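You operate a simulated robot arm through the tools that you are given. There is no shell and no other tool. Be economical: measure what you need, move in short steps, check, and stop when the job is done.

Carry out the task below with a simulated robot arm. There is one attempt and no reset: what you move stays moved.

JOB
Relabel the taped box from Glenstro to the listed carrier and slip its card in.
Fine: the taped box on the mat; old label in the black tray; new label and the orange label pressed down on top; the listed model's green card in the clear pocket, print outward.

It is judged by the outcome, as a careful person would: the job done as asked, and still so three seconds after it is handed in. It fails if anything else is knocked over, pushed out of place, dropped, spilled or broken.

ROBOT AND FRAMES
A 5-joint arm with a two-finger parallel gripper on a trunk, on a base that drives. Base frame: it is fixed to the floor where the robot stands at the start and does not move with it; the origin is under the middle of the robot, x ahead of it, y to its left, z up; the surface under the hand at the start is at about z = 803. Lengths are in mm, angles in rad, forces in N, time in s.
It reaches about 1134 mm from its shoulder. Its first joint turns from -2.601 to 2.601 rad. Places, roughly: black tray inside [800, -600, 800]; clear pocket inside [400, -300, 800]; white list [1000, 200, 900]. Payload 1.57 kg.
The tool frame sits at the grasp point between the pads (the TCP): z along the fingers, y along the line on which they close. The tips reach 30 mm beyond it. The gripper opens to 110 mm. The fingers are 24 mm wide and 12 mm thick; the gripper's body (48 by 112 mm) begins 78 mm behind the TCP.
Orientation is told as [roll, pitch, yaw] about the base's x, y, z axes, in that order, counted from this pose: with the fingers straight down and closing along the base's y, the tool's x points along the base's -x, its y along +y and its z along -z.

CONTROLS
- The arm moves only by the tool send_rows. Its argument "targets" is a list of rows, each an object of numbers (a shift or turn left out is 0, a gripper value left out holds the last): "tx", "ty", "tz": the shift along the tool's x, y, z in units of 20 mm (1.0 is 20 mm); "wx", "wy", "wz": the turn, a rotation vector about the tool's x, y, z in units of 4 degrees (1.0 is 4 degrees). In form: [{"tx": .., "ty": .., "tz": .., "wx": .., "wy": .., "wz": ..}, ...]. A call has 1 to 10 rows; each row shifts and turns the commanded pose from where the row before left it, along the tool's axes as they then stand. "fingers" is the closure in counts, from 0 (fully open) to 255 (shut), set as the call begins (left out, the last holds). A call with a number of a shift or a turn outside -1 to 1 is refused whole. A row lasts 0.2 s, in which the tool goes at most 50 mm and 0.15 rad; a call with a longer step from one row to the next is refused whole, and so is a gripper value outside its range. Where a pose cannot be reached the arm comes as near as it can. A force on the tool above 90 N (or 10 N above the force at the start of the call, whichever is more), or a blocked arm, ends the call early, and 0.2 s more pass. Each finger travels about 153 mm/s and halts on what it meets, pressing with about 43 N; the grip force reading is that of the motor and also rises with nothing between the fingers. The clock runs only during rows and for 0.2 s after the last one: add rows that do not move to give the fingers time. It gives the time, the measured TCP pose, the force on the tool (base axes), the opening and the grip force at its end, in the units of the frame above (readings bear some noise), with the torque about the TCP (base axes, N m) and any sound that the robot's microphone picked up.
- Cameras (640 x 400 px; columns grow to the right, rows downward): "scene" is now at [28.8, 132.4, 1902]; the picture's right is [-0.34, -0.94, 0.00], its down [-0.79, 0.29, -0.55] and it looks along [0.51, -0.19, -0.84] (base axes); focal length 284 px, centre (320, 200). "wrist" rides on the gripper at [70, 16, -141] in the tool frame; the picture's right is [-0.23, 0.97, 0.00], its down [-0.86, -0.20, -0.48] and it looks along [-0.47, -0.11, 0.88] (tool axes); focal length 222 px, centre (320, 200). There is no depth. A picture from a camera that has moved, and an enlarged one, comes with that camera's place and axes in the base frame and with its lens. The place of the scene camera against the robot may be out by one fixed shift of up to 12 mm in any direction.
- snapshot(camera): a new picture of that camera. The clock stands still meanwhile.
- move_column(by): slides the trunk up (or, below 0, down) by that many mm; the arm and the scene camera ride with it, the base frame stays. It gives what a move gives, with no picture.
- drive_base(legs): drives the robot by 1 to 6 legs, each [ahead, turn to the left] in mm and rad, along the robot's own axes; the way and the turn of a leg run together, so that a leg with both is an arc; at most 1500 mm and 3.142 rad a leg. The arm and the cameras ride along, it lands a little off, and it stops where it bumps. It gives what a move gives.
- turn_head(pan, tilt): turns the head with the scene camera to pan (to the left, within 2.705 rad either way) and tilt (down, from -0.506 to 1.204), counted from straight ahead of the robot. It gives what a move gives.
- zoom(camera, box): a new picture of the part [left, top, right, bottom] of that camera's present view, enlarged. The clock stands still meanwhile.
- close_job(): hands the job in; it is judged then, once.

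Go step by step. Nothing tells you exact positions but the pictures and the camera data: compare them with the known pose of the tool, close in by small moves and look again before you grip or let go. The budget is 120 turns and 90 pictures, counting those below and the enlarged ones. Unless the task says otherwise, let go and move clear before handing in, and close with one line.

The tools are called as name(argument=value, ...) on one line, values as JSON. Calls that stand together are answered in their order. send_rows: Moves the arm, as the interface text tells. Its arguments: {"type":"object","properties":{"targets":{"type":"array"},"fingers":{"type":"number"}},"required":["targets"]} The other tools are called the same way: move_column (by) slides the trunk up or down; drive_base (legs) drives the base; turn_head (pan, tilt) turns the head that bears the scene camera; snapshot (camera) takes a picture; zoom (camera, box) takes an enlarged picture of a part of a camera's view; close_job () hands the job in.

At the start:

```text
clock: 0.0
tool_pos: [533.7, -375.3, 1197.4]
orientation: [0.001, 0.0, 0.026]
force: [-0.2, 0.0, 0.2]
moment: [-0.04, 0.0, -0.03]
grip_width: 110.1
grip_force: 0.1
trunk travel left (down, up): [-931.0, 39.0]
robot x, y, heading: [-1.6, -5.2, -0.002]
head pan, tilt: [-0.347, 0.991]
```

scene: 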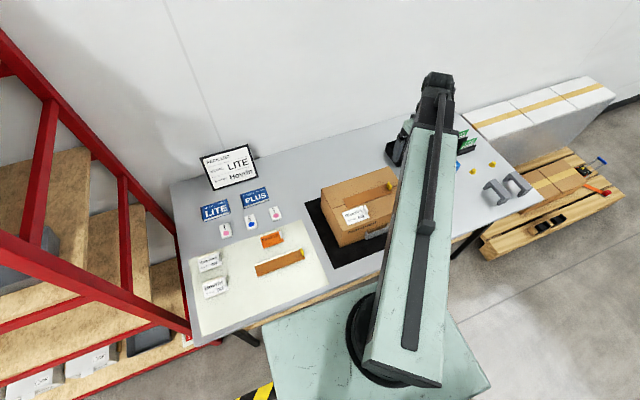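
wrist: 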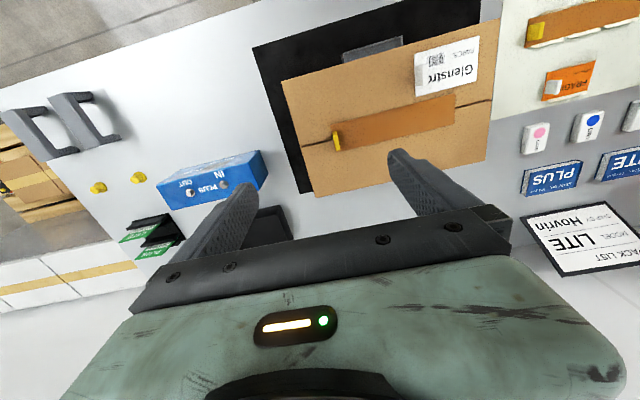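

I see the taped box on the black mat, a list (model LITE, carrier "Hovrin"-like), labels on a cream sheet, and green cards on the right. I'll enlarge the parts to read them.

zoom(camera="scene", box=[170, 130, 330, 230])

zoom(camera="scene", box=[180, 220, 340, 320])

zoom(camera="wrist", box=[60, 80, 320, 280])

zoom(camera="wrist", box=[260, 0, 640, 240])

```text
4.00 times, centred on (250, 180) of scene
camera zoom: at [28.8, 132.4, 1902.0], right [-0.34, -0.94, 0.0], down [-0.79, 0.29, -0.55], along [0.51, -0.19, -0.84], focal length 1137 px, centre (600, 280)
```

zoom: 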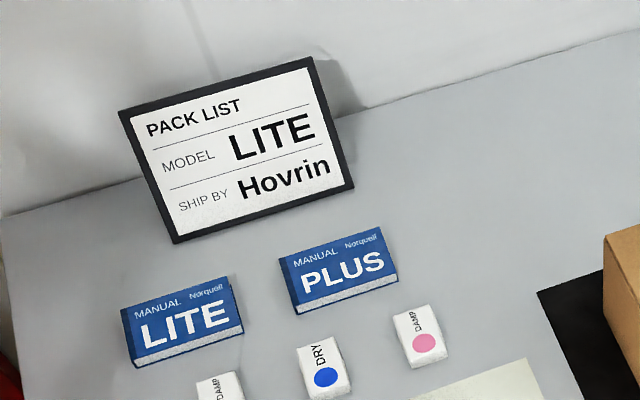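

```text
4.00 times, centred on (260, 270) of scene
camera zoom: at [28.8, 132.4, 1902.0], right [-0.34, -0.94, 0.0], down [-0.79, 0.29, -0.55], along [0.51, -0.19, -0.84], focal length 1137 px, centre (560, -80)
```

zoom: 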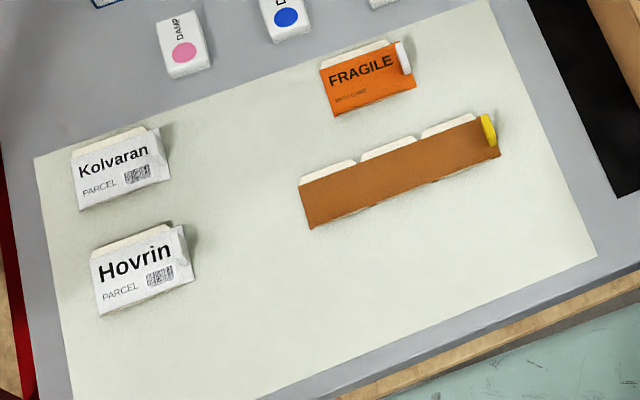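

```text
2.00 times, centred on (190, 180) of wrist
camera zoom: at [465.3, -362.4, 1339.7], right [0.2, 0.98, 0.0], down [0.86, -0.18, 0.48], along [0.47, -0.1, -0.88], focal length 444 px, centre (580, 240)
```

zoom: 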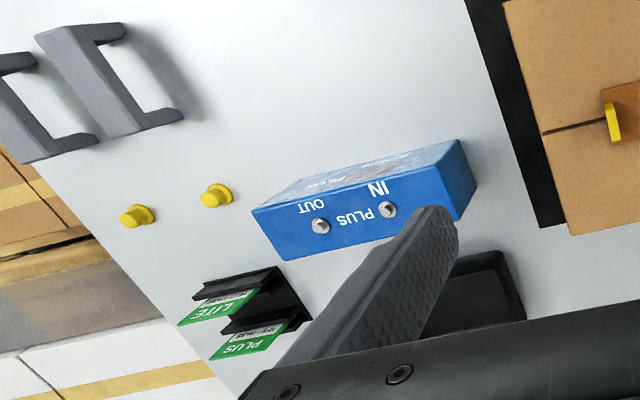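

```text
1.67 times, centred on (450, 120) of wrist
camera zoom: at [465.3, -362.4, 1339.7], right [0.2, 0.98, 0.0], down [0.86, -0.18, 0.48], along [0.47, -0.1, -0.88], focal length 370 px, centre (103, 333)
```

zoom: 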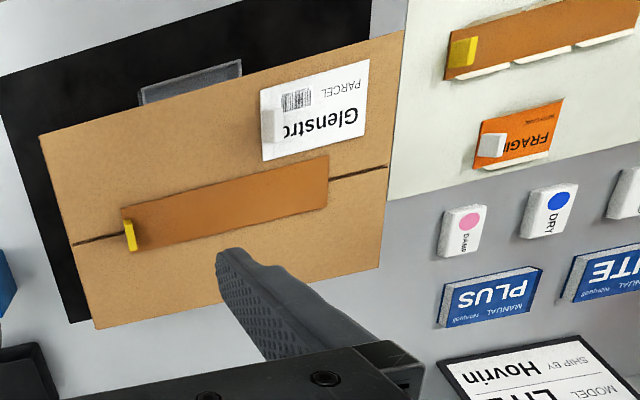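

The list says model LITE, carrier Hovrin. I move the hand above the Glenstro label on the box (about x 488, y -230) for a close look.

send_rows(targets=[{"tx": 0.26, "ty": 0.91, "tz": 0.48}, {"tx": 0.26, "ty": 0.91, "tz": 0.48}, {"tx": 0.26, "ty": 0.91, "tz": 0.48}, {"tx": 0.26, "ty": 0.91, "tz": 0.48}, {"tx": 0.26, "ty": 0.91, "tz": 0.48}, {"tx": 0.26, "ty": 0.91, "tz": 0.48}, {"tx": 0.26, "ty": 0.91, "tz": 0.48}, {"tx": 0.26, "ty": 0.91, "tz": 0.48}], fingers=0)

snapshot(camera="wrist")

snapshot(camera="scene")

```text
clock: 1.8
tool_pos: [515.6, -244.8, 1197.2]
orientation: [0.003, 0.003, 0.025]
force: [0.1, -0.4, -0.5]
moment: [0.0, 0.0, 0.06]
grip_width: 110.0
grip_force: 0.1
out of reach, approached as far as the arm can: row 1, 2, 3, 4, 5, 6, 7, 8
trunk travel left (down, up): [-931.0, 39.0]
robot x, y, heading: [-1.3, -2.5, -0.001]
head pan, tilt: [-0.347, 0.991]
```

```text
83 pictures are left
camera wrist: at [446.9, -231.5, 1339.9], right [0.2, 0.98, 0.0], down [0.86, -0.18, 0.48], along [0.47, -0.1, -0.88], focal length 222 px, centre (320, 200)
```

wrist: 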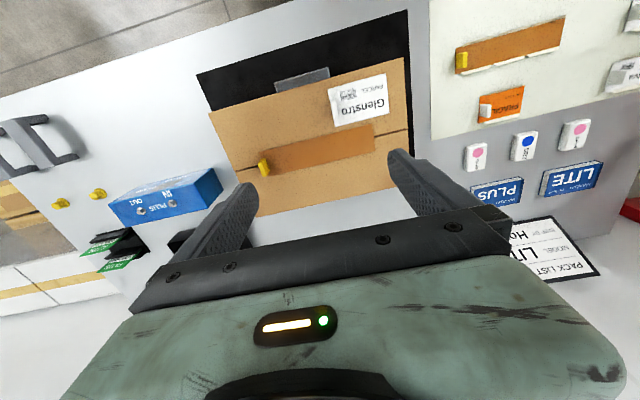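

```text
82 pictures are left
camera scene: at [28.9, 132.5, 1902.0], right [-0.34, -0.94, 0.0], down [-0.79, 0.29, -0.55], along [0.51, -0.19, -0.84], focal length 284 px, centre (320, 200)
```

scene: 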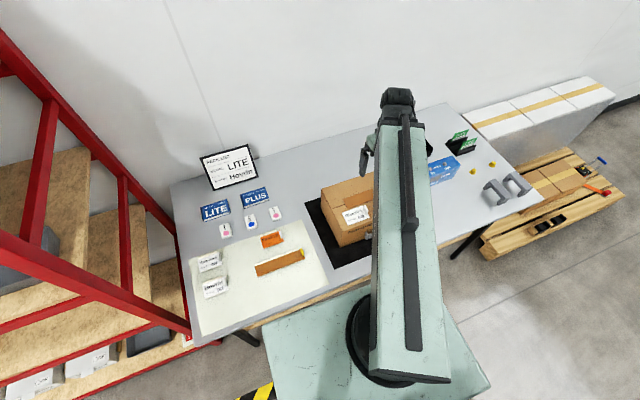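

The arm cannot go lower from here with the fingers down, so I lower the trunk and test the sideways reach.

move_column(by=-90)

send_rows(targets=[{"tx": 0.6}, {"tx": 0.7}, {}])

```text
clock: 3.0
tool_pos: [514.4, -244.3, 1107.3]
orientation: [0.001, 0.003, 0.026]
force: [0.6, -0.1, -0.4]
moment: [0.0, -0.02, -0.02]
grip_width: 109.7
grip_force: 0.0
trunk travel left (down, up): [-841.0, 129.0]
robot x, y, heading: [0.0, -7.8, -0.001]
head pan, tilt: [-0.347, 0.991]
```

```text
clock: 3.9
tool_pos: [512.1, -250.7, 1107.3]
orientation: [0.002, 0.007, 0.027]
force: [0.2, 0.0, 0.1]
moment: [0.03, 0.0, -0.02]
grip_width: 110.1
grip_force: 0.1
out of reach, approached as far as the arm can: row 1, 2
trunk travel left (down, up): [-841.0, 129.0]
robot x, y, heading: [0.2, -5.0, -0.005]
head pan, tilt: [-0.347, 0.991]
```

There is an inner reach limit of about 570 mm radius. I back the robot off 250 mm so the work is in comfortable range.

drive_base(legs=[[-250, 0]])

send_rows(targets=[{"tx": -1}, {"tx": -1}, {"tx": -1}, {"tx": -1}, {"tx": -1}, {"tx": -1}, {"tx": -1}, {"tx": -1}, {"tx": -1}])

snapshot(camera="wrist")

```text
clock: 5.7
tool_pos: [259.4, -250.9, 1108.8]
orientation: [0.005, 0.004, 0.029]
force: [-0.4, -0.6, -0.2]
moment: [0.01, 0.01, -0.03]
grip_width: 110.1
grip_force: 0.0
trunk travel left (down, up): [-841.0, 129.0]
robot x, y, heading: [-254.2, -5.6, -0.002]
head pan, tilt: [-0.347, 0.991]
```

```text
clock: 7.7
tool_pos: [440.0, -243.3, 1106.8]
orientation: [0.004, 0.005, 0.027]
force: [0.8, 0.4, 0.9]
moment: [-0.01, -0.01, -0.01]
grip_width: 109.8
grip_force: 0.0
trunk travel left (down, up): [-841.0, 129.0]
robot x, y, heading: [-249.4, -2.6, 0.002]
head pan, tilt: [-0.347, 0.991]
```

```text
81 pictures are left
camera wrist: at [371.5, -231.8, 1250.0], right [0.2, 0.98, 0.0], down [0.86, -0.18, 0.47], along [0.46, -0.09, -0.88], focal length 222 px, centre (320, 200)
```

wrist: 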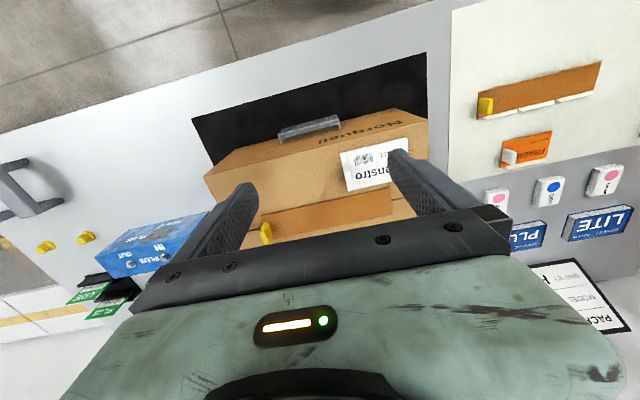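

Now the pocket on the near face of the box and the label are in view; I enlarge both.

zoom(camera="wrist", box=[200, 100, 440, 250])

zoom(camera="scene", box=[280, 100, 540, 260])

```text
2.67 times, centred on (320, 175) of wrist
camera zoom: at [371.5, -231.8, 1250.0], right [0.2, 0.98, 0.0], down [0.86, -0.18, 0.47], along [0.46, -0.09, -0.88], focal length 592 px, centre (320, 267)
```

zoom: 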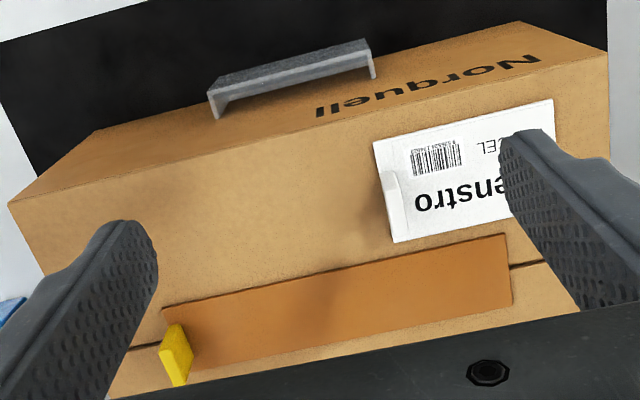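

```text
2.46 times, centred on (410, 180) of scene
camera zoom: at [-223.0, 132.6, 1812.0], right [-0.34, -0.94, 0.0], down [-0.79, 0.29, -0.55], along [0.51, -0.19, -0.84], focal length 700 px, centre (98, 249)
```

zoom: 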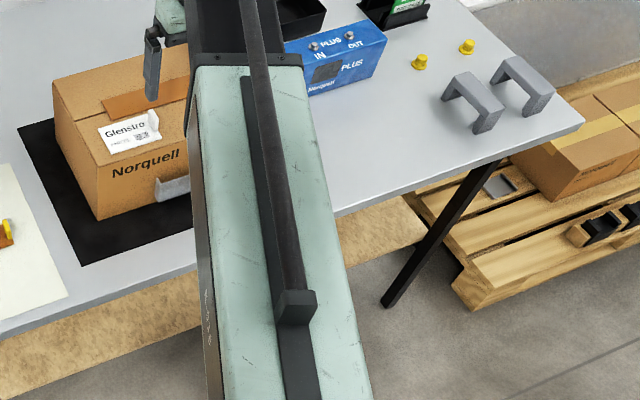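

I put the white tab of the Glenstro label near (490, -219, 965). I go above it at a safe height and look again.

send_rows(targets=[{"tx": -0.85, "ty": 0.38, "tz": 0.9}, {"tx": -0.85, "ty": 0.38, "tz": 0.9}, {"tx": -0.85, "ty": 0.37, "tz": 0.9}, {}])

snapshot(camera="wrist")

```text
clock: 8.7
tool_pos: [488.9, -220.4, 1107.3]
orientation: [0.004, 0.006, 0.027]
force: [0.0, -0.4, -0.2]
moment: [-0.01, -0.01, -0.02]
grip_width: 110.0
grip_force: 0.1
out of reach, approached as far as the arm can: row 1, 2, 3
trunk travel left (down, up): [-841.0, 129.0]
robot x, y, heading: [-249.9, -6.5, -0.001]
head pan, tilt: [-0.347, 0.991]
```

```text
78 pictures are left
camera wrist: at [419.2, -209.0, 1250.1], right [0.2, 0.98, 0.0], down [0.86, -0.18, 0.47], along [0.46, -0.09, -0.88], focal length 222 px, centre (320, 200)
```

wrist: 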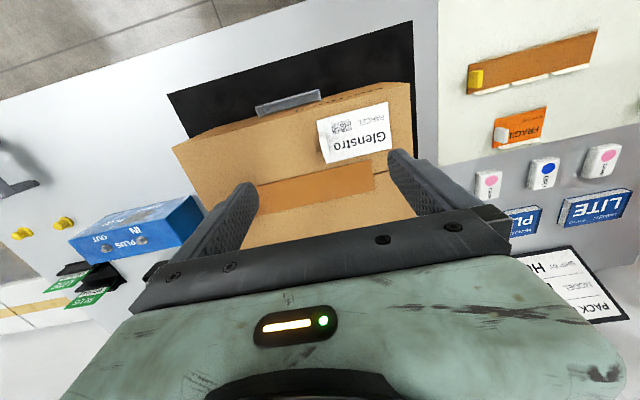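

Descents must come from the trunk. I lower it 55 mm and look closely.

move_column(by=-55)

zoom(camera="wrist", box=[200, 70, 440, 220])

```text
clock: 9.6
tool_pos: [487.7, -221.4, 1052.5]
orientation: [0.003, 0.006, 0.027]
force: [1.0, -0.2, -0.2]
moment: [0.01, 0.0, 0.03]
grip_width: 110.2
grip_force: 0.1
trunk travel left (down, up): [-786.0, 184.0]
robot x, y, heading: [-253.2, -6.8, 0.002]
head pan, tilt: [-0.347, 0.991]
```

```text
2.67 times, centred on (320, 145) of wrist
camera zoom: at [418.9, -209.3, 1195.1], right [0.2, 0.98, 0.0], down [0.86, -0.18, 0.47], along [0.46, -0.09, -0.88], focal length 592 px, centre (320, 347)
```

zoom: 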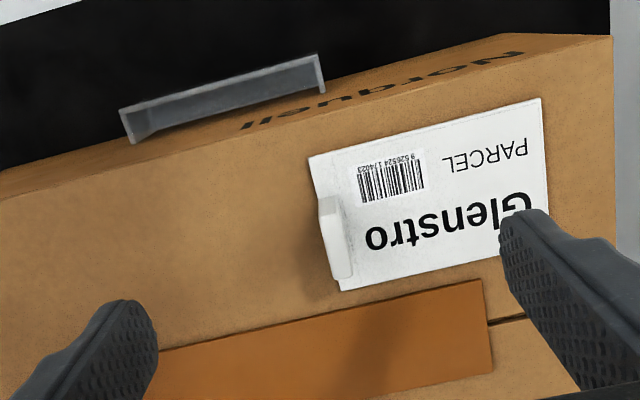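

The label is about 88 x 57 mm, centre near (488, -177), tab at (490, -220), yaw about 0.042. I lower a further 40 mm and check.

move_column(by=-40)

send_rows(targets=[{"wz": -0.21}, {}])

zoom(camera="wrist", box=[200, 70, 440, 220])

```text
clock: 10.5
tool_pos: [487.1, -222.5, 1012.9]
orientation: [0.005, 0.005, 0.028]
force: [-0.3, -0.4, 0.0]
moment: [0.0, 0.01, 0.0]
grip_width: 109.7
grip_force: 0.0
trunk travel left (down, up): [-746.0, 224.0]
robot x, y, heading: [-253.7, -3.4, -0.001]
head pan, tilt: [-0.347, 0.991]
```

```text
clock: 11.1
tool_pos: [488.2, -221.8, 1012.5]
orientation: [0.003, 0.006, 0.041]
force: [0.1, -0.8, 0.4]
moment: [0.03, 0.03, 0.0]
grip_width: 110.2
grip_force: 0.1
trunk travel left (down, up): [-746.0, 224.0]
robot x, y, heading: [-251.0, -6.0, -0.0]
head pan, tilt: [-0.347, 0.991]
```

```text
2.67 times, centred on (320, 145) of wrist
camera zoom: at [418.6, -210.3, 1155.1], right [0.19, 0.98, 0.0], down [0.87, -0.16, 0.47], along [0.47, -0.09, -0.88], focal length 592 px, centre (320, 347)
```

zoom: 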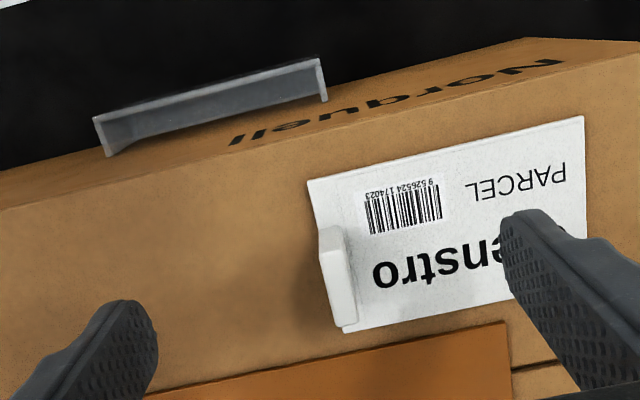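

By scale change the box top is at about z 950. Tab base is near (493, -222). I shift 5 mm ahead, lower 27 mm, and check before closing.

send_rows(targets=[{"tx": -0.25}, {}])

move_column(by=-26)

snapshot(camera="wrist")

```text
clock: 11.7
tool_pos: [492.8, -221.8, 1011.8]
orientation: [0.005, 0.007, 0.041]
force: [1.3, -0.8, 0.8]
moment: [-0.02, 0.01, 0.0]
grip_width: 110.0
grip_force: 0.2
trunk travel left (down, up): [-746.0, 224.0]
robot x, y, heading: [-253.5, -7.2, 0.001]
head pan, tilt: [-0.347, 0.991]
```

```text
clock: 12.4
tool_pos: [492.4, -220.8, 986.7]
orientation: [0.003, 0.005, 0.042]
force: [0.7, -0.4, 0.5]
moment: [-0.01, 0.03, 0.0]
grip_width: 110.0
grip_force: 0.2
trunk travel left (down, up): [-720.0, 250.0]
robot x, y, heading: [-251.3, -3.7, -0.001]
head pan, tilt: [-0.347, 0.991]
```

```text
75 pictures are left
camera wrist: at [423.9, -210.5, 1128.9], right [0.19, 0.98, 0.0], down [0.87, -0.16, 0.47], along [0.46, -0.09, -0.88], focal length 222 px, centre (320, 200)
```

wrist: 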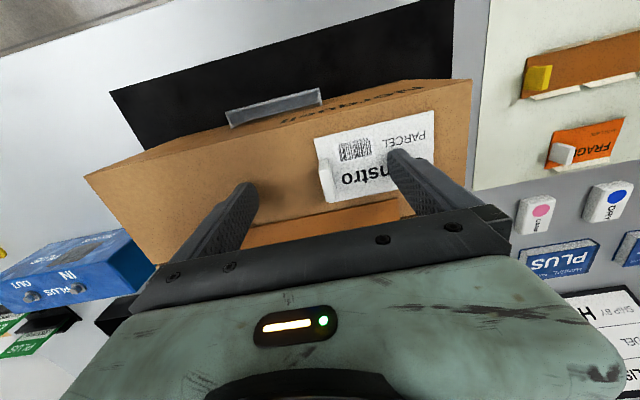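

The tab sits between the fingers. I close on it.

send_rows(targets=[{}, {}, {}, {}], fingers=255)

zoom(camera="wrist", box=[220, 80, 460, 230])

```text
clock: 13.4
tool_pos: [492.1, -220.9, 987.5]
orientation: [0.002, 0.005, 0.04]
force: [-6.1, 8.8, -0.3]
moment: [0.11, 0.24, 0.16]
grip_width: 6.2
grip_force: 25.9
trunk travel left (down, up): [-720.0, 250.0]
robot x, y, heading: [-251.2, -9.7, 0.002]
head pan, tilt: [-0.347, 0.991]
```

```text
2.67 times, centred on (340, 155) of wrist
camera zoom: at [423.2, -209.6, 1129.6], right [0.19, 0.98, 0.0], down [0.87, -0.16, 0.47], along [0.46, -0.09, -0.88], focal length 592 px, centre (267, 320)
```

zoom: 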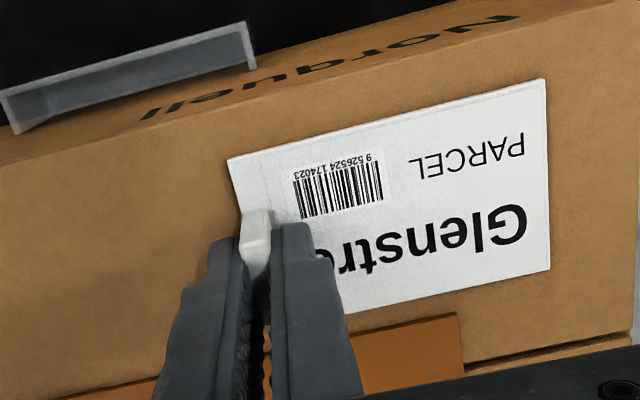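

Gripped (6 mm). I peel gently: up and along the label toward +y.

send_rows(targets=[{"tz": -0.2}, {"tz": -0.2, "ty": 0.1}, {"tz": -0.2, "ty": 0.15}, {"tz": -0.2, "ty": 0.2}, {"tz": -0.2, "ty": 0.2}, {"tz": -0.3, "ty": 0.3}])

snapshot(camera="wrist")

```text
clock: 14.8
tool_pos: [493.6, -203.7, 986.4]
orientation: [0.003, 0.005, 0.042]
force: [-2.9, -5.1, -1.3]
moment: [-0.16, -0.01, -0.29]
grip_width: 5.7
grip_force: 26.1
out of reach, approached as far as the arm can: row 1, 2, 3, 4, 5, 6
trunk travel left (down, up): [-720.0, 250.0]
robot x, y, heading: [-252.1, -6.0, -0.004]
head pan, tilt: [-0.347, 0.991]
```

```text
73 pictures are left
camera wrist: at [424.5, -191.6, 1129.2], right [0.19, 0.98, 0.0], down [0.87, -0.16, 0.47], along [0.47, -0.09, -0.88], focal length 222 px, centre (320, 200)
```

wrist: 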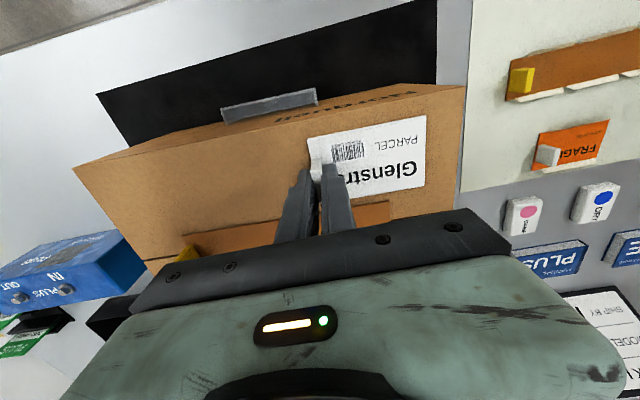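

The arm changes height only by the trunk; my sideways part dragged the box about 15 mm. I slide it back the same amount, then peel by raising the trunk in a small step.

send_rows(targets=[{"ty": -0.19}, {"ty": -0.19}, {"ty": -0.19}, {"ty": -0.19}, {"ty": -0.1}, {}])

move_column(by=8)

snapshot(camera="wrist")

```text
clock: 16.2
tool_pos: [492.7, -218.6, 987.2]
orientation: [0.005, 0.003, 0.042]
force: [-3.7, 6.4, -1.3]
moment: [0.09, 0.04, 0.11]
grip_width: 6.1
grip_force: 25.8
trunk travel left (down, up): [-720.0, 250.0]
robot x, y, heading: [-250.3, -6.9, -0.001]
head pan, tilt: [-0.347, 0.991]
```

```text
clock: 16.8
tool_pos: [491.4, -220.0, 994.8]
orientation: [0.004, 0.004, 0.042]
force: [-0.6, 0.0, -0.9]
moment: [-0.01, 0.01, -0.01]
grip_width: 6.1
grip_force: 26.0
trunk travel left (down, up): [-728.0, 242.0]
robot x, y, heading: [-252.0, -8.5, 0.007]
head pan, tilt: [-0.347, 0.991]
```

```text
72 pictures are left
camera wrist: at [424.0, -208.9, 1137.0], right [0.19, 0.98, 0.0], down [0.87, -0.16, 0.47], along [0.47, -0.09, -0.88], focal length 222 px, centre (320, 200)
```

wrist: 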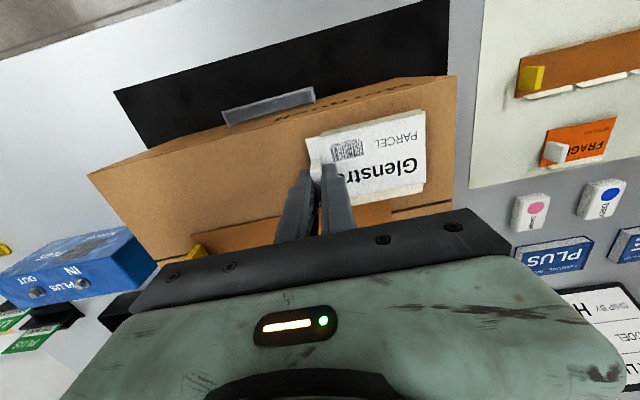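

The label came off in the hand. I raise it clear and look at the tray with the scene camera.

move_column(by=80)

turn_head(pan=-0.45, tilt=0.85)

snapshot(camera="scene")

snapshot(camera="wrist")

```text
clock: 17.9
tool_pos: [492.5, -220.5, 1074.5]
orientation: [0.003, 0.005, 0.042]
force: [0.0, -0.2, 0.5]
moment: [0.0, 0.0, 0.02]
grip_width: 6.0
grip_force: 25.7
trunk travel left (down, up): [-808.0, 162.0]
robot x, y, heading: [-251.7, -5.6, -0.003]
head pan, tilt: [-0.347, 0.991]
```

```text
clock: 18.6
tool_pos: [492.6, -219.7, 1075.1]
orientation: [0.005, 0.005, 0.043]
force: [0.2, -0.1, -0.1]
moment: [-0.01, 0.0, 0.01]
grip_width: 6.1
grip_force: 26.2
trunk travel left (down, up): [-808.0, 162.0]
robot x, y, heading: [-250.1, -6.9, 0.002]
head pan, tilt: [-0.45, 0.85]
```

```text
71 pictures are left
camera scene: at [-218.8, 122.6, 1789.5], right [-0.44, -0.9, 0.0], down [-0.68, 0.33, -0.66], along [0.59, -0.29, -0.75], focal length 284 px, centre (320, 200)
```

scene: 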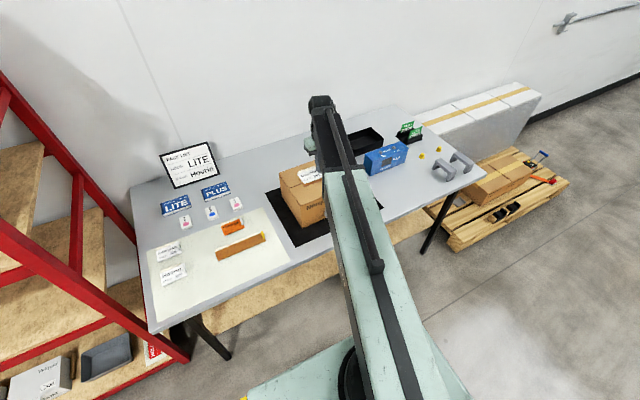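

```text
70 pictures are left
camera wrist: at [423.8, -208.6, 1217.1], right [0.19, 0.98, 0.0], down [0.87, -0.16, 0.47], along [0.47, -0.09, -0.88], focal length 222 px, centre (320, 200)
```

wrist: 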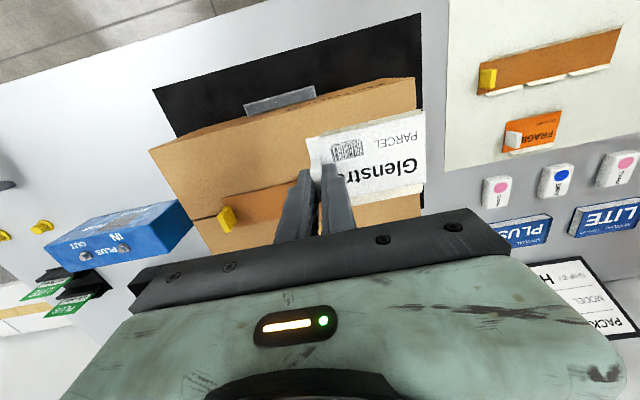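

The tray lies behind the blue device. I drive 200 mm ahead (hand at safe height), then swing toward the tray.

drive_base(legs=[[200, 0]])

send_rows(targets=[{"ty": -1, "tx": -0.2}, {"ty": -1, "tx": -0.2}, {"ty": -1, "tx": -0.2}, {"ty": -1, "tx": -0.2}, {"ty": -1, "tx": -0.2}, {"ty": -1, "tx": -0.2}, {"ty": -1, "tx": -0.2}, {"ty": -1, "tx": -0.2}, {"ty": -1, "tx": -0.2}, {"ty": -1, "tx": -0.2}])

send_rows(targets=[{"ty": -1, "tx": -0.2}, {"ty": -1, "tx": -0.2}, {"ty": -1, "tx": -0.2}, {"ty": -1, "tx": -0.2}, {"ty": -1, "tx": -0.2}, {"ty": -1, "tx": -0.2}, {"ty": -1, "tx": -0.2}, {"ty": -1, "tx": -0.2}])

snapshot(camera="wrist")

```text
clock: 20.2
tool_pos: [693.0, -219.1, 1073.4]
orientation: [0.003, 0.005, 0.045]
force: [0.2, -0.3, -0.4]
moment: [0.03, 0.01, -0.01]
grip_width: 5.9
grip_force: 26.0
trunk travel left (down, up): [-808.0, 162.0]
robot x, y, heading: [-49.7, -5.3, -0.003]
head pan, tilt: [-0.45, 0.85]
```

```text
clock: 22.4
tool_pos: [742.4, -418.3, 1074.9]
orientation: [0.002, 0.007, 0.044]
force: [-0.2, 0.5, -0.2]
moment: [-0.02, 0.01, 0.02]
grip_width: 5.8
grip_force: 26.0
trunk travel left (down, up): [-808.0, 162.0]
robot x, y, heading: [-50.9, -4.4, 0.001]
head pan, tilt: [-0.45, 0.85]
```

```text
clock: 24.2
tool_pos: [721.7, -532.7, 1075.4]
orientation: [0.001, 0.005, 0.045]
force: [0.1, 0.3, -0.3]
moment: [-0.02, 0.02, 0.02]
grip_width: 6.0
grip_force: 25.6
out of reach, approached as far as the arm can: row 3, 4, 5, 6, 7, 8
trunk travel left (down, up): [-808.0, 162.0]
robot x, y, heading: [-52.4, -3.2, -0.001]
head pan, tilt: [-0.45, 0.85]
```

```text
69 pictures are left
camera wrist: at [652.2, -522.3, 1217.0], right [0.18, 0.98, 0.0], down [0.87, -0.16, 0.47], along [0.47, -0.09, -0.88], focal length 222 px, centre (320, 200)
```

wrist: 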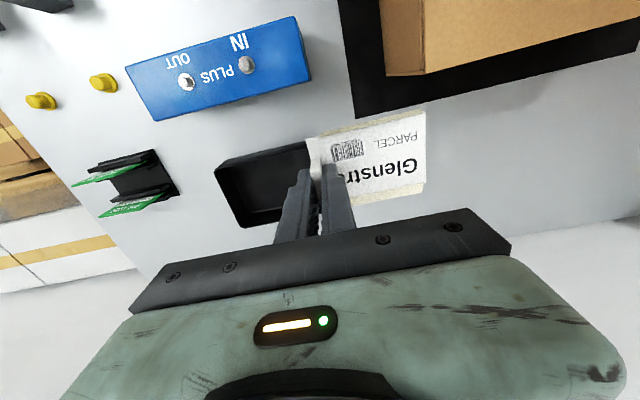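

The arm's usable ring is about 570–935 mm. The tray is centred near (823, -631), the card holder near (730, -914); I'll retract the hand and shift the base to about (-20, -450).

send_rows(targets=[{"tx": 1, "ty": 0.7}, {"tx": 1, "ty": 0.7}, {"tx": 1, "ty": 0.7}, {"tx": 1, "ty": 0.7}, {"tx": 1, "ty": 0.7}, {"tx": 1, "ty": 0.7}, {"tx": 1, "ty": 0.7}, {"tx": 1, "ty": 0.7}, {"tx": 1, "ty": 0.7}])

drive_base(legs=[[0, 1.0], [-530, 0], [0, -1.0], [290, 0]])

snapshot(camera="scene")

```text
clock: 26.2
tool_pos: [537.8, -415.4, 1075.1]
orientation: [0.002, 0.005, 0.045]
force: [0.1, -0.2, 0.7]
moment: [0.01, 0.02, 0.01]
grip_width: 6.0
grip_force: 25.4
trunk travel left (down, up): [-808.0, 162.0]
robot x, y, heading: [-48.7, -8.7, -0.004]
head pan, tilt: [-0.45, 0.85]
```

```text
clock: 36.0
tool_pos: [553.5, -845.4, 1073.5]
orientation: [0.003, 0.008, 0.073]
force: [0.7, -0.5, 0.0]
moment: [-0.03, 0.01, 0.0]
grip_width: 6.0
grip_force: 25.4
trunk travel left (down, up): [-808.0, 162.0]
robot x, y, heading: [-47.4, -454.3, 0.023]
head pan, tilt: [-0.45, 0.85]
```

```text
68 pictures are left
camera scene: at [-17.9, -327.9, 1789.6], right [-0.41, -0.91, 0.0], down [-0.68, 0.31, -0.66], along [0.6, -0.27, -0.75], focal length 284 px, centre (320, 200)
```

scene: 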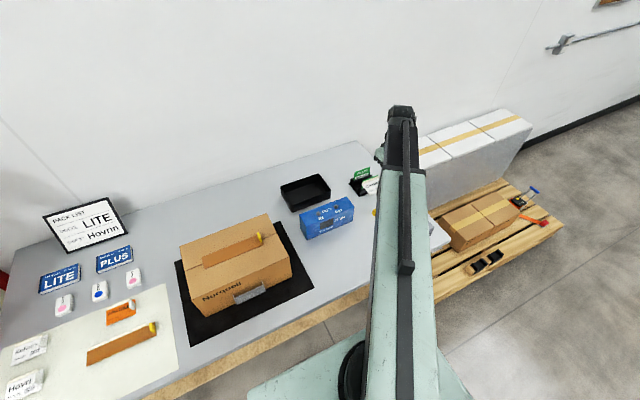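

Clear view now: the tray is empty and reachable. I move the hand to about (823, -675) so the label hangs over the tray's middle.

send_rows(targets=[{"tx": -0.94, "ty": 0.5}, {"tx": -0.94, "ty": 0.5}, {"tx": -0.94, "ty": 0.5}, {"tx": -0.94, "ty": 0.5}, {"tx": -0.94, "ty": 0.5}, {"tx": -0.94, "ty": 0.5}, {"tx": -0.94, "ty": 0.5}, {"tx": -0.94, "ty": 0.5}, {"tx": -0.94, "ty": 0.5}, {"tx": -0.94, "ty": 0.5}])

send_rows(targets=[{"tx": -0.94, "ty": 0.5}, {"tx": -0.94, "ty": 0.5}, {"tx": -0.94, "ty": 0.5}, {"tx": -0.94, "ty": 0.5}, {}])

snapshot(camera="wrist")

snapshot(camera="scene")

```text
clock: 38.2
tool_pos: [733.7, -734.2, 1074.0]
orientation: [0.003, 0.004, 0.072]
force: [0.4, -0.3, 0.1]
moment: [0.03, 0.04, 0.04]
grip_width: 6.1
grip_force: 25.7
trunk travel left (down, up): [-808.0, 162.0]
robot x, y, heading: [-49.5, -455.1, 0.029]
head pan, tilt: [-0.45, 0.85]
```

```text
clock: 39.4
tool_pos: [804.5, -687.4, 1074.6]
orientation: [0.003, 0.006, 0.071]
force: [-0.5, -0.4, 0.4]
moment: [-0.01, -0.03, -0.03]
grip_width: 6.0
grip_force: 25.9
trunk travel left (down, up): [-808.0, 162.0]
robot x, y, heading: [-48.6, -454.7, 0.028]
head pan, tilt: [-0.45, 0.85]
```

```text
67 pictures are left
camera wrist: at [736.0, -677.1, 1217.1], right [0.16, 0.99, 0.0], down [0.87, -0.14, 0.47], along [0.47, -0.07, -0.88], focal length 222 px, centre (320, 200)
```

wrist: 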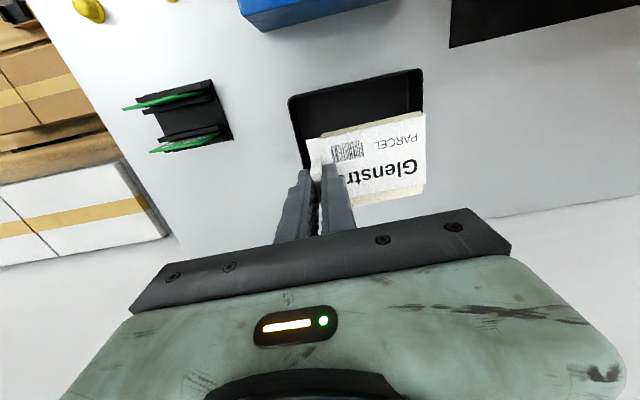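

```text
66 pictures are left
camera scene: at [-18.7, -327.7, 1789.6], right [-0.41, -0.91, 0.0], down [-0.68, 0.31, -0.66], along [0.6, -0.27, -0.75], focal length 284 px, centre (320, 200)
```

scene: 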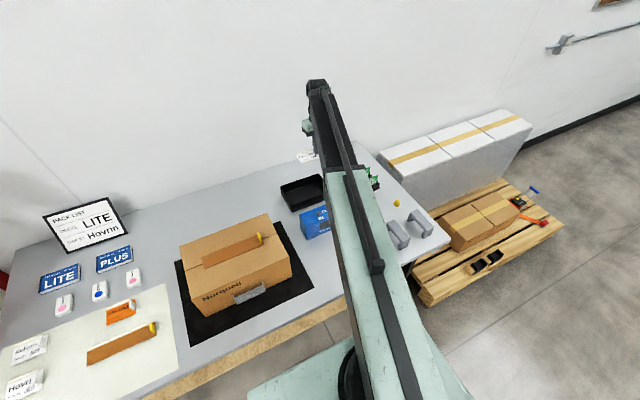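

I centre it over the tray and lower with the trunk.

send_rows(targets=[{"tx": -0.94, "ty": 0.58}, {}])

move_column(by=-180)

snapshot(camera="wrist")

```text
clock: 40.0
tool_pos: [823.2, -673.9, 1075.4]
orientation: [0.002, 0.006, 0.073]
force: [-0.2, 0.4, -0.5]
moment: [-0.02, 0.0, -0.04]
grip_width: 5.8
grip_force: 26.1
trunk travel left (down, up): [-808.0, 162.0]
robot x, y, heading: [-44.9, -458.9, 0.027]
head pan, tilt: [-0.45, 0.85]
```

```text
clock: 42.0
tool_pos: [823.7, -675.7, 895.4]
orientation: [0.003, 0.004, 0.073]
force: [-0.3, -0.6, 0.2]
moment: [0.01, -0.01, 0.01]
grip_width: 5.8
grip_force: 26.9
trunk travel left (down, up): [-628.0, 342.0]
robot x, y, heading: [-47.7, -457.1, 0.026]
head pan, tilt: [-0.45, 0.85]
```

```text
65 pictures are left
camera wrist: at [753.8, -665.7, 1037.1], right [0.16, 0.99, 0.0], down [0.87, -0.14, 0.47], along [0.47, -0.07, -0.88], focal length 222 px, centre (320, 200)
```

wrist: 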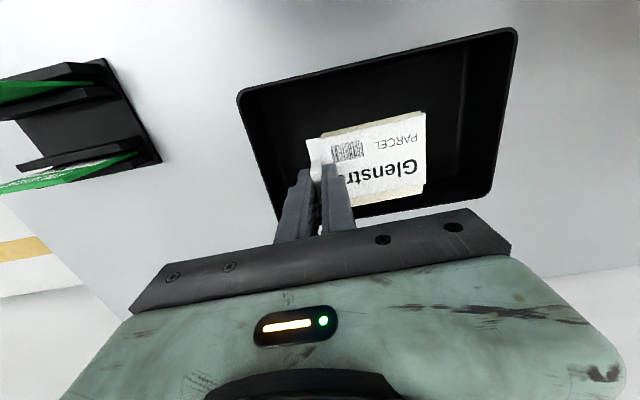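

Well centred over the tray. I lower another 45 mm and open the fingers a little.

move_column(by=-45)

send_rows(targets=[{}, {}, {}], fingers=195)

snapshot(camera="wrist")

```text
clock: 42.9
tool_pos: [822.3, -674.6, 848.7]
orientation: [0.004, 0.005, 0.073]
force: [-0.1, 0.1, -0.5]
moment: [0.02, 0.0, 0.0]
grip_width: 6.0
grip_force: 26.4
trunk travel left (down, up): [-583.0, 387.0]
robot x, y, heading: [-51.1, -457.2, 0.025]
head pan, tilt: [-0.45, 0.85]
```

```text
clock: 43.7
tool_pos: [823.5, -675.2, 850.2]
orientation: [0.004, 0.004, 0.074]
force: [-0.1, 0.5, -0.9]
moment: [-0.01, 0.01, 0.01]
grip_width: 26.2
grip_force: 0.0
trunk travel left (down, up): [-583.0, 387.0]
robot x, y, heading: [-48.4, -456.3, 0.021]
head pan, tilt: [-0.45, 0.85]
```

```text
64 pictures are left
camera wrist: at [753.9, -665.7, 992.1], right [0.16, 0.99, 0.0], down [0.87, -0.14, 0.47], along [0.47, -0.07, -0.88], focal length 222 px, centre (320, 200)
```

wrist: 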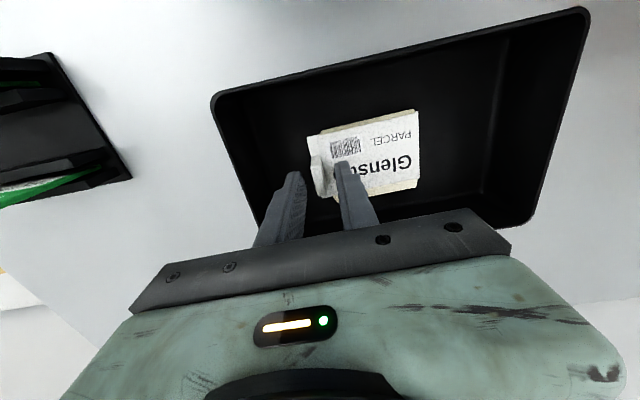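

The old label lies in the tray. I rise and go look at the card holder near (730, -914).

move_column(by=170)

send_rows(targets=[{"tx": 0.69, "ty": -0.97}, {"tx": 0.69, "ty": -0.97}, {"tx": 0.69, "ty": -0.97}, {"tx": 0.69, "ty": -0.97}, {"tx": 0.69, "ty": -0.97}, {"tx": 0.69, "ty": -0.97}, {"tx": 0.69, "ty": -0.97}, {"tx": 0.69, "ty": -0.97}, {"tx": 0.69, "ty": -0.97}, {"tx": 0.69, "ty": -0.97}], fingers=130)

snapshot(camera="wrist")

snapshot(camera="scene")

```text
clock: 45.6
tool_pos: [822.7, -674.8, 1019.5]
orientation: [0.003, 0.004, 0.073]
force: [0.5, 0.6, -0.2]
moment: [0.01, 0.01, -0.02]
grip_width: 25.8
grip_force: 0.1
trunk travel left (down, up): [-753.0, 217.0]
robot x, y, heading: [-50.4, -456.0, 0.025]
head pan, tilt: [-0.45, 0.85]
```

```text
clock: 47.8
tool_pos: [696.1, -879.1, 1019.1]
orientation: [0.003, 0.004, 0.074]
force: [0.8, 1.2, -0.2]
moment: [0.02, 0.01, 0.0]
grip_width: 53.6
grip_force: 0.1
trunk travel left (down, up): [-753.0, 217.0]
robot x, y, heading: [-47.7, -456.2, 0.026]
head pan, tilt: [-0.45, 0.85]
```

```text
63 pictures are left
camera wrist: at [627.2, -869.3, 1162.1], right [0.16, 0.99, 0.0], down [0.87, -0.14, 0.47], along [0.47, -0.07, -0.88], focal length 222 px, centre (320, 200)
```

wrist: 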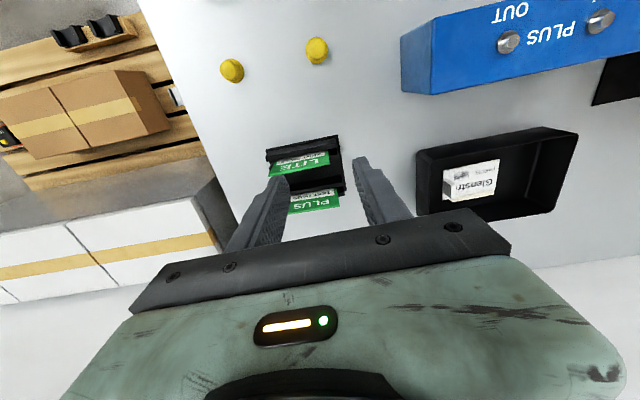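

```text
62 pictures are left
camera scene: at [-18.8, -327.9, 1734.6], right [-0.41, -0.91, 0.0], down [-0.68, 0.31, -0.66], along [0.6, -0.27, -0.75], focal length 284 px, centre (320, 200)
```

scene: 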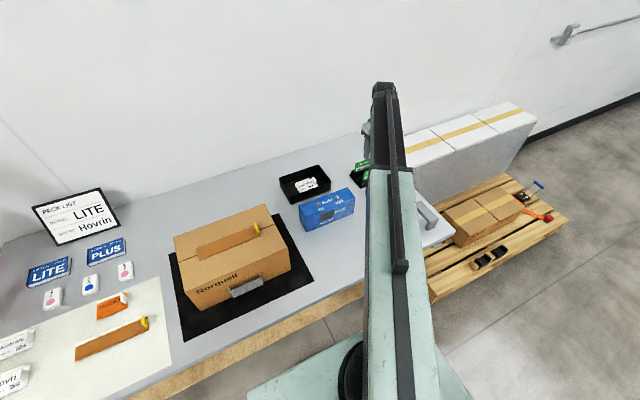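

zoom(camera="wrist", box=[220, 110, 420, 235])

zoom(camera="scene", box=[220, 260, 300, 310])

```text
3.20 times, centred on (320, 172) of wrist
camera zoom: at [627.2, -869.3, 1162.1], right [0.16, 0.99, 0.0], down [0.87, -0.14, 0.47], along [0.47, -0.07, -0.88], focal length 711 px, centre (320, 288)
```

zoom: 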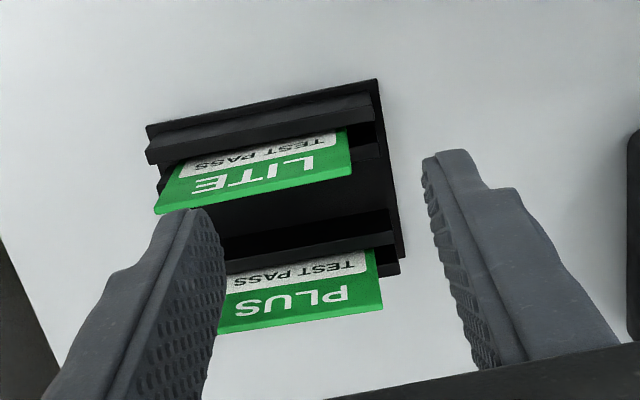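

```text
8.00 times, centred on (260, 285) of scene
camera zoom: at [-18.8, -327.9, 1734.6], right [-0.41, -0.91, 0.0], down [-0.68, 0.31, -0.66], along [0.6, -0.27, -0.75], focal length 2274 px, centre (800, -480)
```

zoom: 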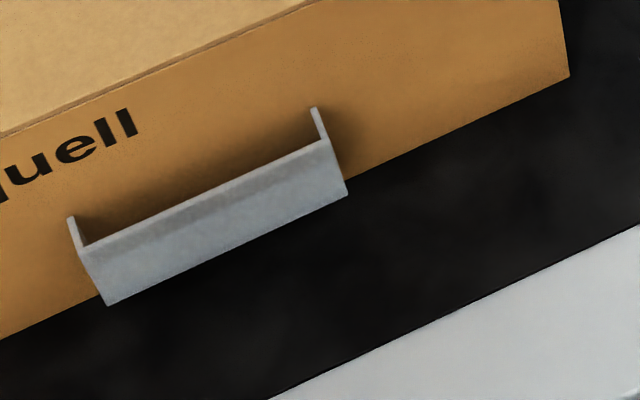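

LITE is the nearer card (about 88 mm wide, top centre near (732, -915)), print facing the robot. I centre over it and turn the hand a quarter turn so the fingers close along x.

send_rows(targets=[{"tx": -0.83, "ty": -0.97}, {"tx": -0.83, "ty": -0.97}, {"wz": 1}, {"wz": 1}, {"wz": 1}, {"wz": 1}, {"wz": 1}, {"wz": 1}, {"wz": 1}, {"wz": 1}])

send_rows(targets=[{"wz": 1}, {"wz": 1}, {"wz": 1}, {"wz": 1}, {"wz": 1}, {"wz": 1}, {"wz": 1}, {"wz": 1}, {"wz": 1}, {"wz": 1}])

send_rows(targets=[{"wz": 1}, {"wz": 1}, {"wz": 1}, {"wz": 1}, {"wz": 0.7}, {}])

snapshot(camera="wrist")

```text
clock: 50.0
tool_pos: [734.7, -915.0, 1019.1]
orientation: [0.0, 0.007, -0.487]
force: [0.6, -0.2, 0.1]
moment: [-0.01, 0.0, 0.04]
grip_width: 54.1
grip_force: 0.1
trunk travel left (down, up): [-753.0, 217.0]
robot x, y, heading: [-49.5, -456.4, 0.027]
head pan, tilt: [-0.45, 0.85]
```

```text
clock: 52.2
tool_pos: [735.1, -914.2, 1019.5]
orientation: [-0.004, 0.007, -1.185]
force: [-0.7, 0.2, 0.4]
moment: [-0.03, 0.02, -0.01]
grip_width: 53.9
grip_force: 0.1
trunk travel left (down, up): [-753.0, 217.0]
robot x, y, heading: [-48.4, -451.9, 0.028]
head pan, tilt: [-0.45, 0.85]
```

```text
clock: 53.6
tool_pos: [734.6, -915.0, 1018.2]
orientation: [-0.005, 0.004, -1.513]
force: [0.6, -0.2, 0.6]
moment: [-0.01, -0.01, 0.0]
grip_width: 53.8
grip_force: 0.1
trunk travel left (down, up): [-753.0, 217.0]
robot x, y, heading: [-48.5, -457.7, 0.025]
head pan, tilt: [-0.45, 0.85]
```

```text
59 pictures are left
camera wrist: at [749.3, -846.4, 1161.8], right [0.99, -0.17, -0.01], down [-0.15, -0.87, 0.48], along [-0.09, -0.47, -0.88], focal length 222 px, centre (320, 200)
```

wrist: 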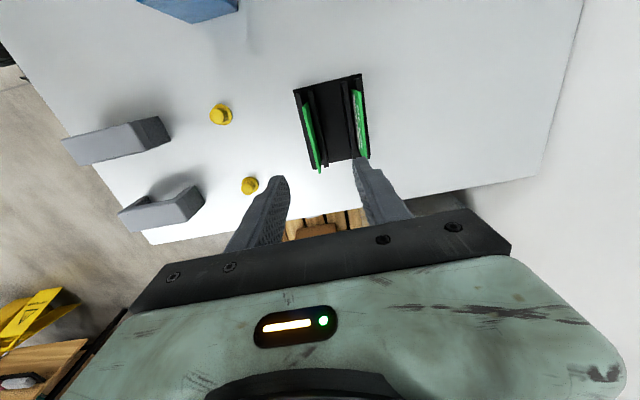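

zoom(camera="wrist", box=[240, 60, 400, 160])

```text
4.00 times, centred on (320, 110) of wrist
camera zoom: at [749.3, -846.4, 1161.8], right [0.99, -0.17, -0.01], down [-0.15, -0.87, 0.48], along [-0.09, -0.47, -0.88], focal length 888 px, centre (320, 560)
```

zoom: 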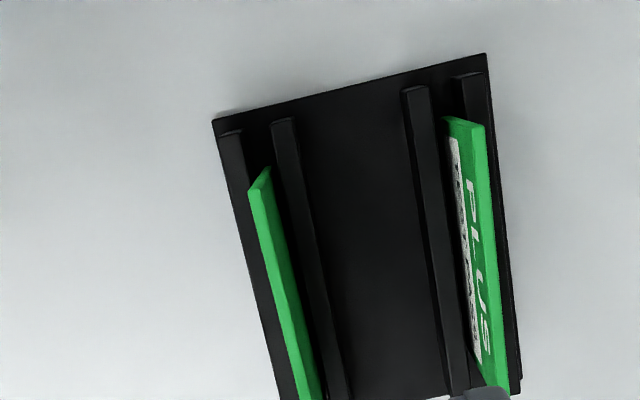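

The LITE card's top edge is at about z 875, centre (730.5, -913.5), near upright. I adjust and lower to just above it, then check.

send_rows(targets=[{"ty": -0.2, "tx": 0.08}, {}])

move_column(by=-100)

snapshot(camera="wrist")

```text
clock: 54.2
tool_pos: [731.3, -914.3, 1019.7]
orientation: [-0.006, 0.003, -1.51]
force: [-0.7, -0.3, -0.4]
moment: [0.02, 0.05, 0.01]
grip_width: 53.4
grip_force: 0.0
trunk travel left (down, up): [-753.0, 217.0]
robot x, y, heading: [-50.2, -454.7, 0.031]
head pan, tilt: [-0.45, 0.85]
```

```text
clock: 55.5
tool_pos: [731.6, -912.2, 919.9]
orientation: [-0.007, 0.001, -1.512]
force: [0.3, -0.5, -0.3]
moment: [0.01, -0.03, -0.01]
grip_width: 53.9
grip_force: 0.0
trunk travel left (down, up): [-653.0, 317.0]
robot x, y, heading: [-51.1, -456.7, 0.027]
head pan, tilt: [-0.45, 0.85]
```

```text
57 pictures are left
camera wrist: at [745.3, -845.2, 1061.8], right [0.99, -0.17, -0.01], down [-0.15, -0.87, 0.48], along [-0.09, -0.47, -0.88], focal length 222 px, centre (320, 200)
```

wrist: 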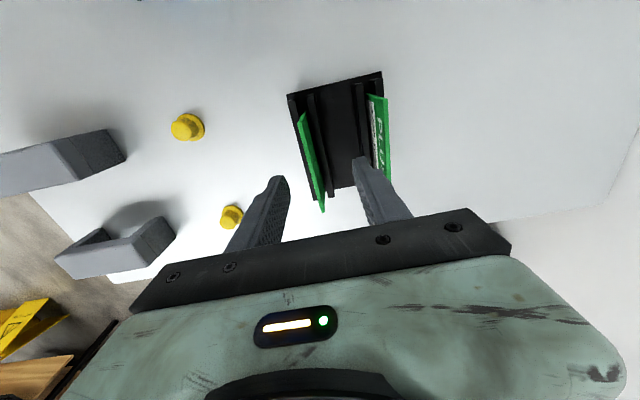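

zoom(camera="wrist", box=[260, 80, 420, 230])

```text
2.67 times, centred on (340, 155) of wrist
camera zoom: at [745.3, -845.2, 1061.8], right [0.99, -0.17, -0.01], down [-0.15, -0.87, 0.48], along [-0.09, -0.47, -0.88], focal length 592 px, centre (267, 320)
```

zoom: 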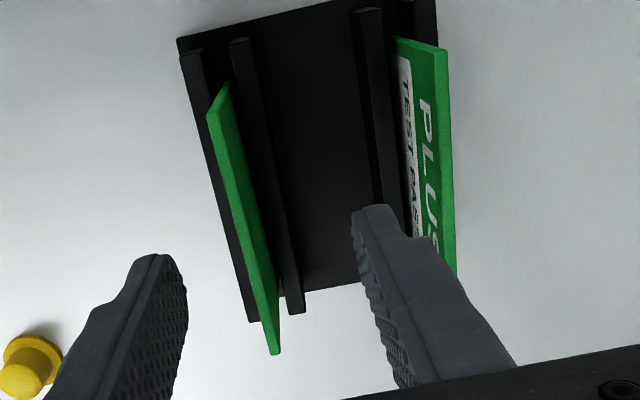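

The card's top is 6.5 mm nearer than the hand's centre; I shift, lower 33 mm and close.

send_rows(targets=[{"ty": -0.33}, {}])

move_column(by=-33)

send_rows(targets=[{}, {}, {}, {}], fingers=255)

snapshot(camera="wrist")

```text
clock: 56.1
tool_pos: [726.4, -913.3, 919.5]
orientation: [-0.007, 0.004, -1.512]
force: [0.6, -0.1, -0.6]
moment: [-0.03, -0.01, 0.0]
grip_width: 53.9
grip_force: 0.0
trunk travel left (down, up): [-653.0, 317.0]
robot x, y, heading: [-44.9, -456.2, 0.025]
head pan, tilt: [-0.45, 0.85]
```

```text
clock: 56.9
tool_pos: [724.2, -913.9, 886.2]
orientation: [-0.007, 0.004, -1.51]
force: [0.5, 0.4, -0.7]
moment: [-0.02, 0.0, 0.01]
grip_width: 53.7
grip_force: 0.0
trunk travel left (down, up): [-620.0, 350.0]
robot x, y, heading: [-46.1, -461.5, 0.028]
head pan, tilt: [-0.45, 0.85]
```

```text
clock: 57.9
tool_pos: [725.9, -913.7, 885.5]
orientation: [-0.004, 0.002, -1.51]
force: [1.4, 1.5, -0.2]
moment: [0.02, 0.04, -0.01]
grip_width: 2.2
grip_force: 23.8
trunk travel left (down, up): [-620.0, 350.0]
robot x, y, heading: [-51.6, -452.8, 0.021]
head pan, tilt: [-0.45, 0.85]
```

```text
55 pictures are left
camera wrist: at [739.3, -845.2, 1028.8], right [0.99, -0.17, -0.01], down [-0.15, -0.87, 0.48], along [-0.09, -0.47, -0.88], focal length 222 px, centre (320, 200)
```

wrist: 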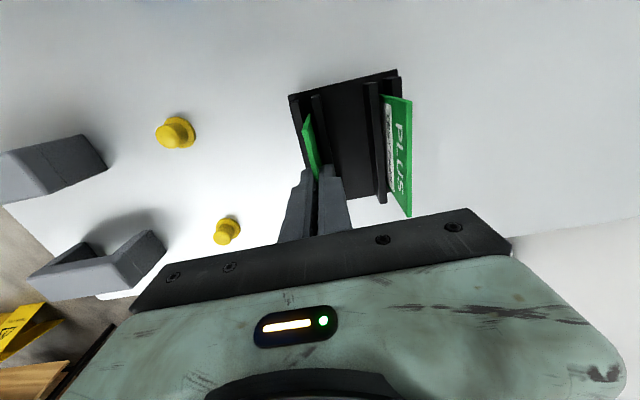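

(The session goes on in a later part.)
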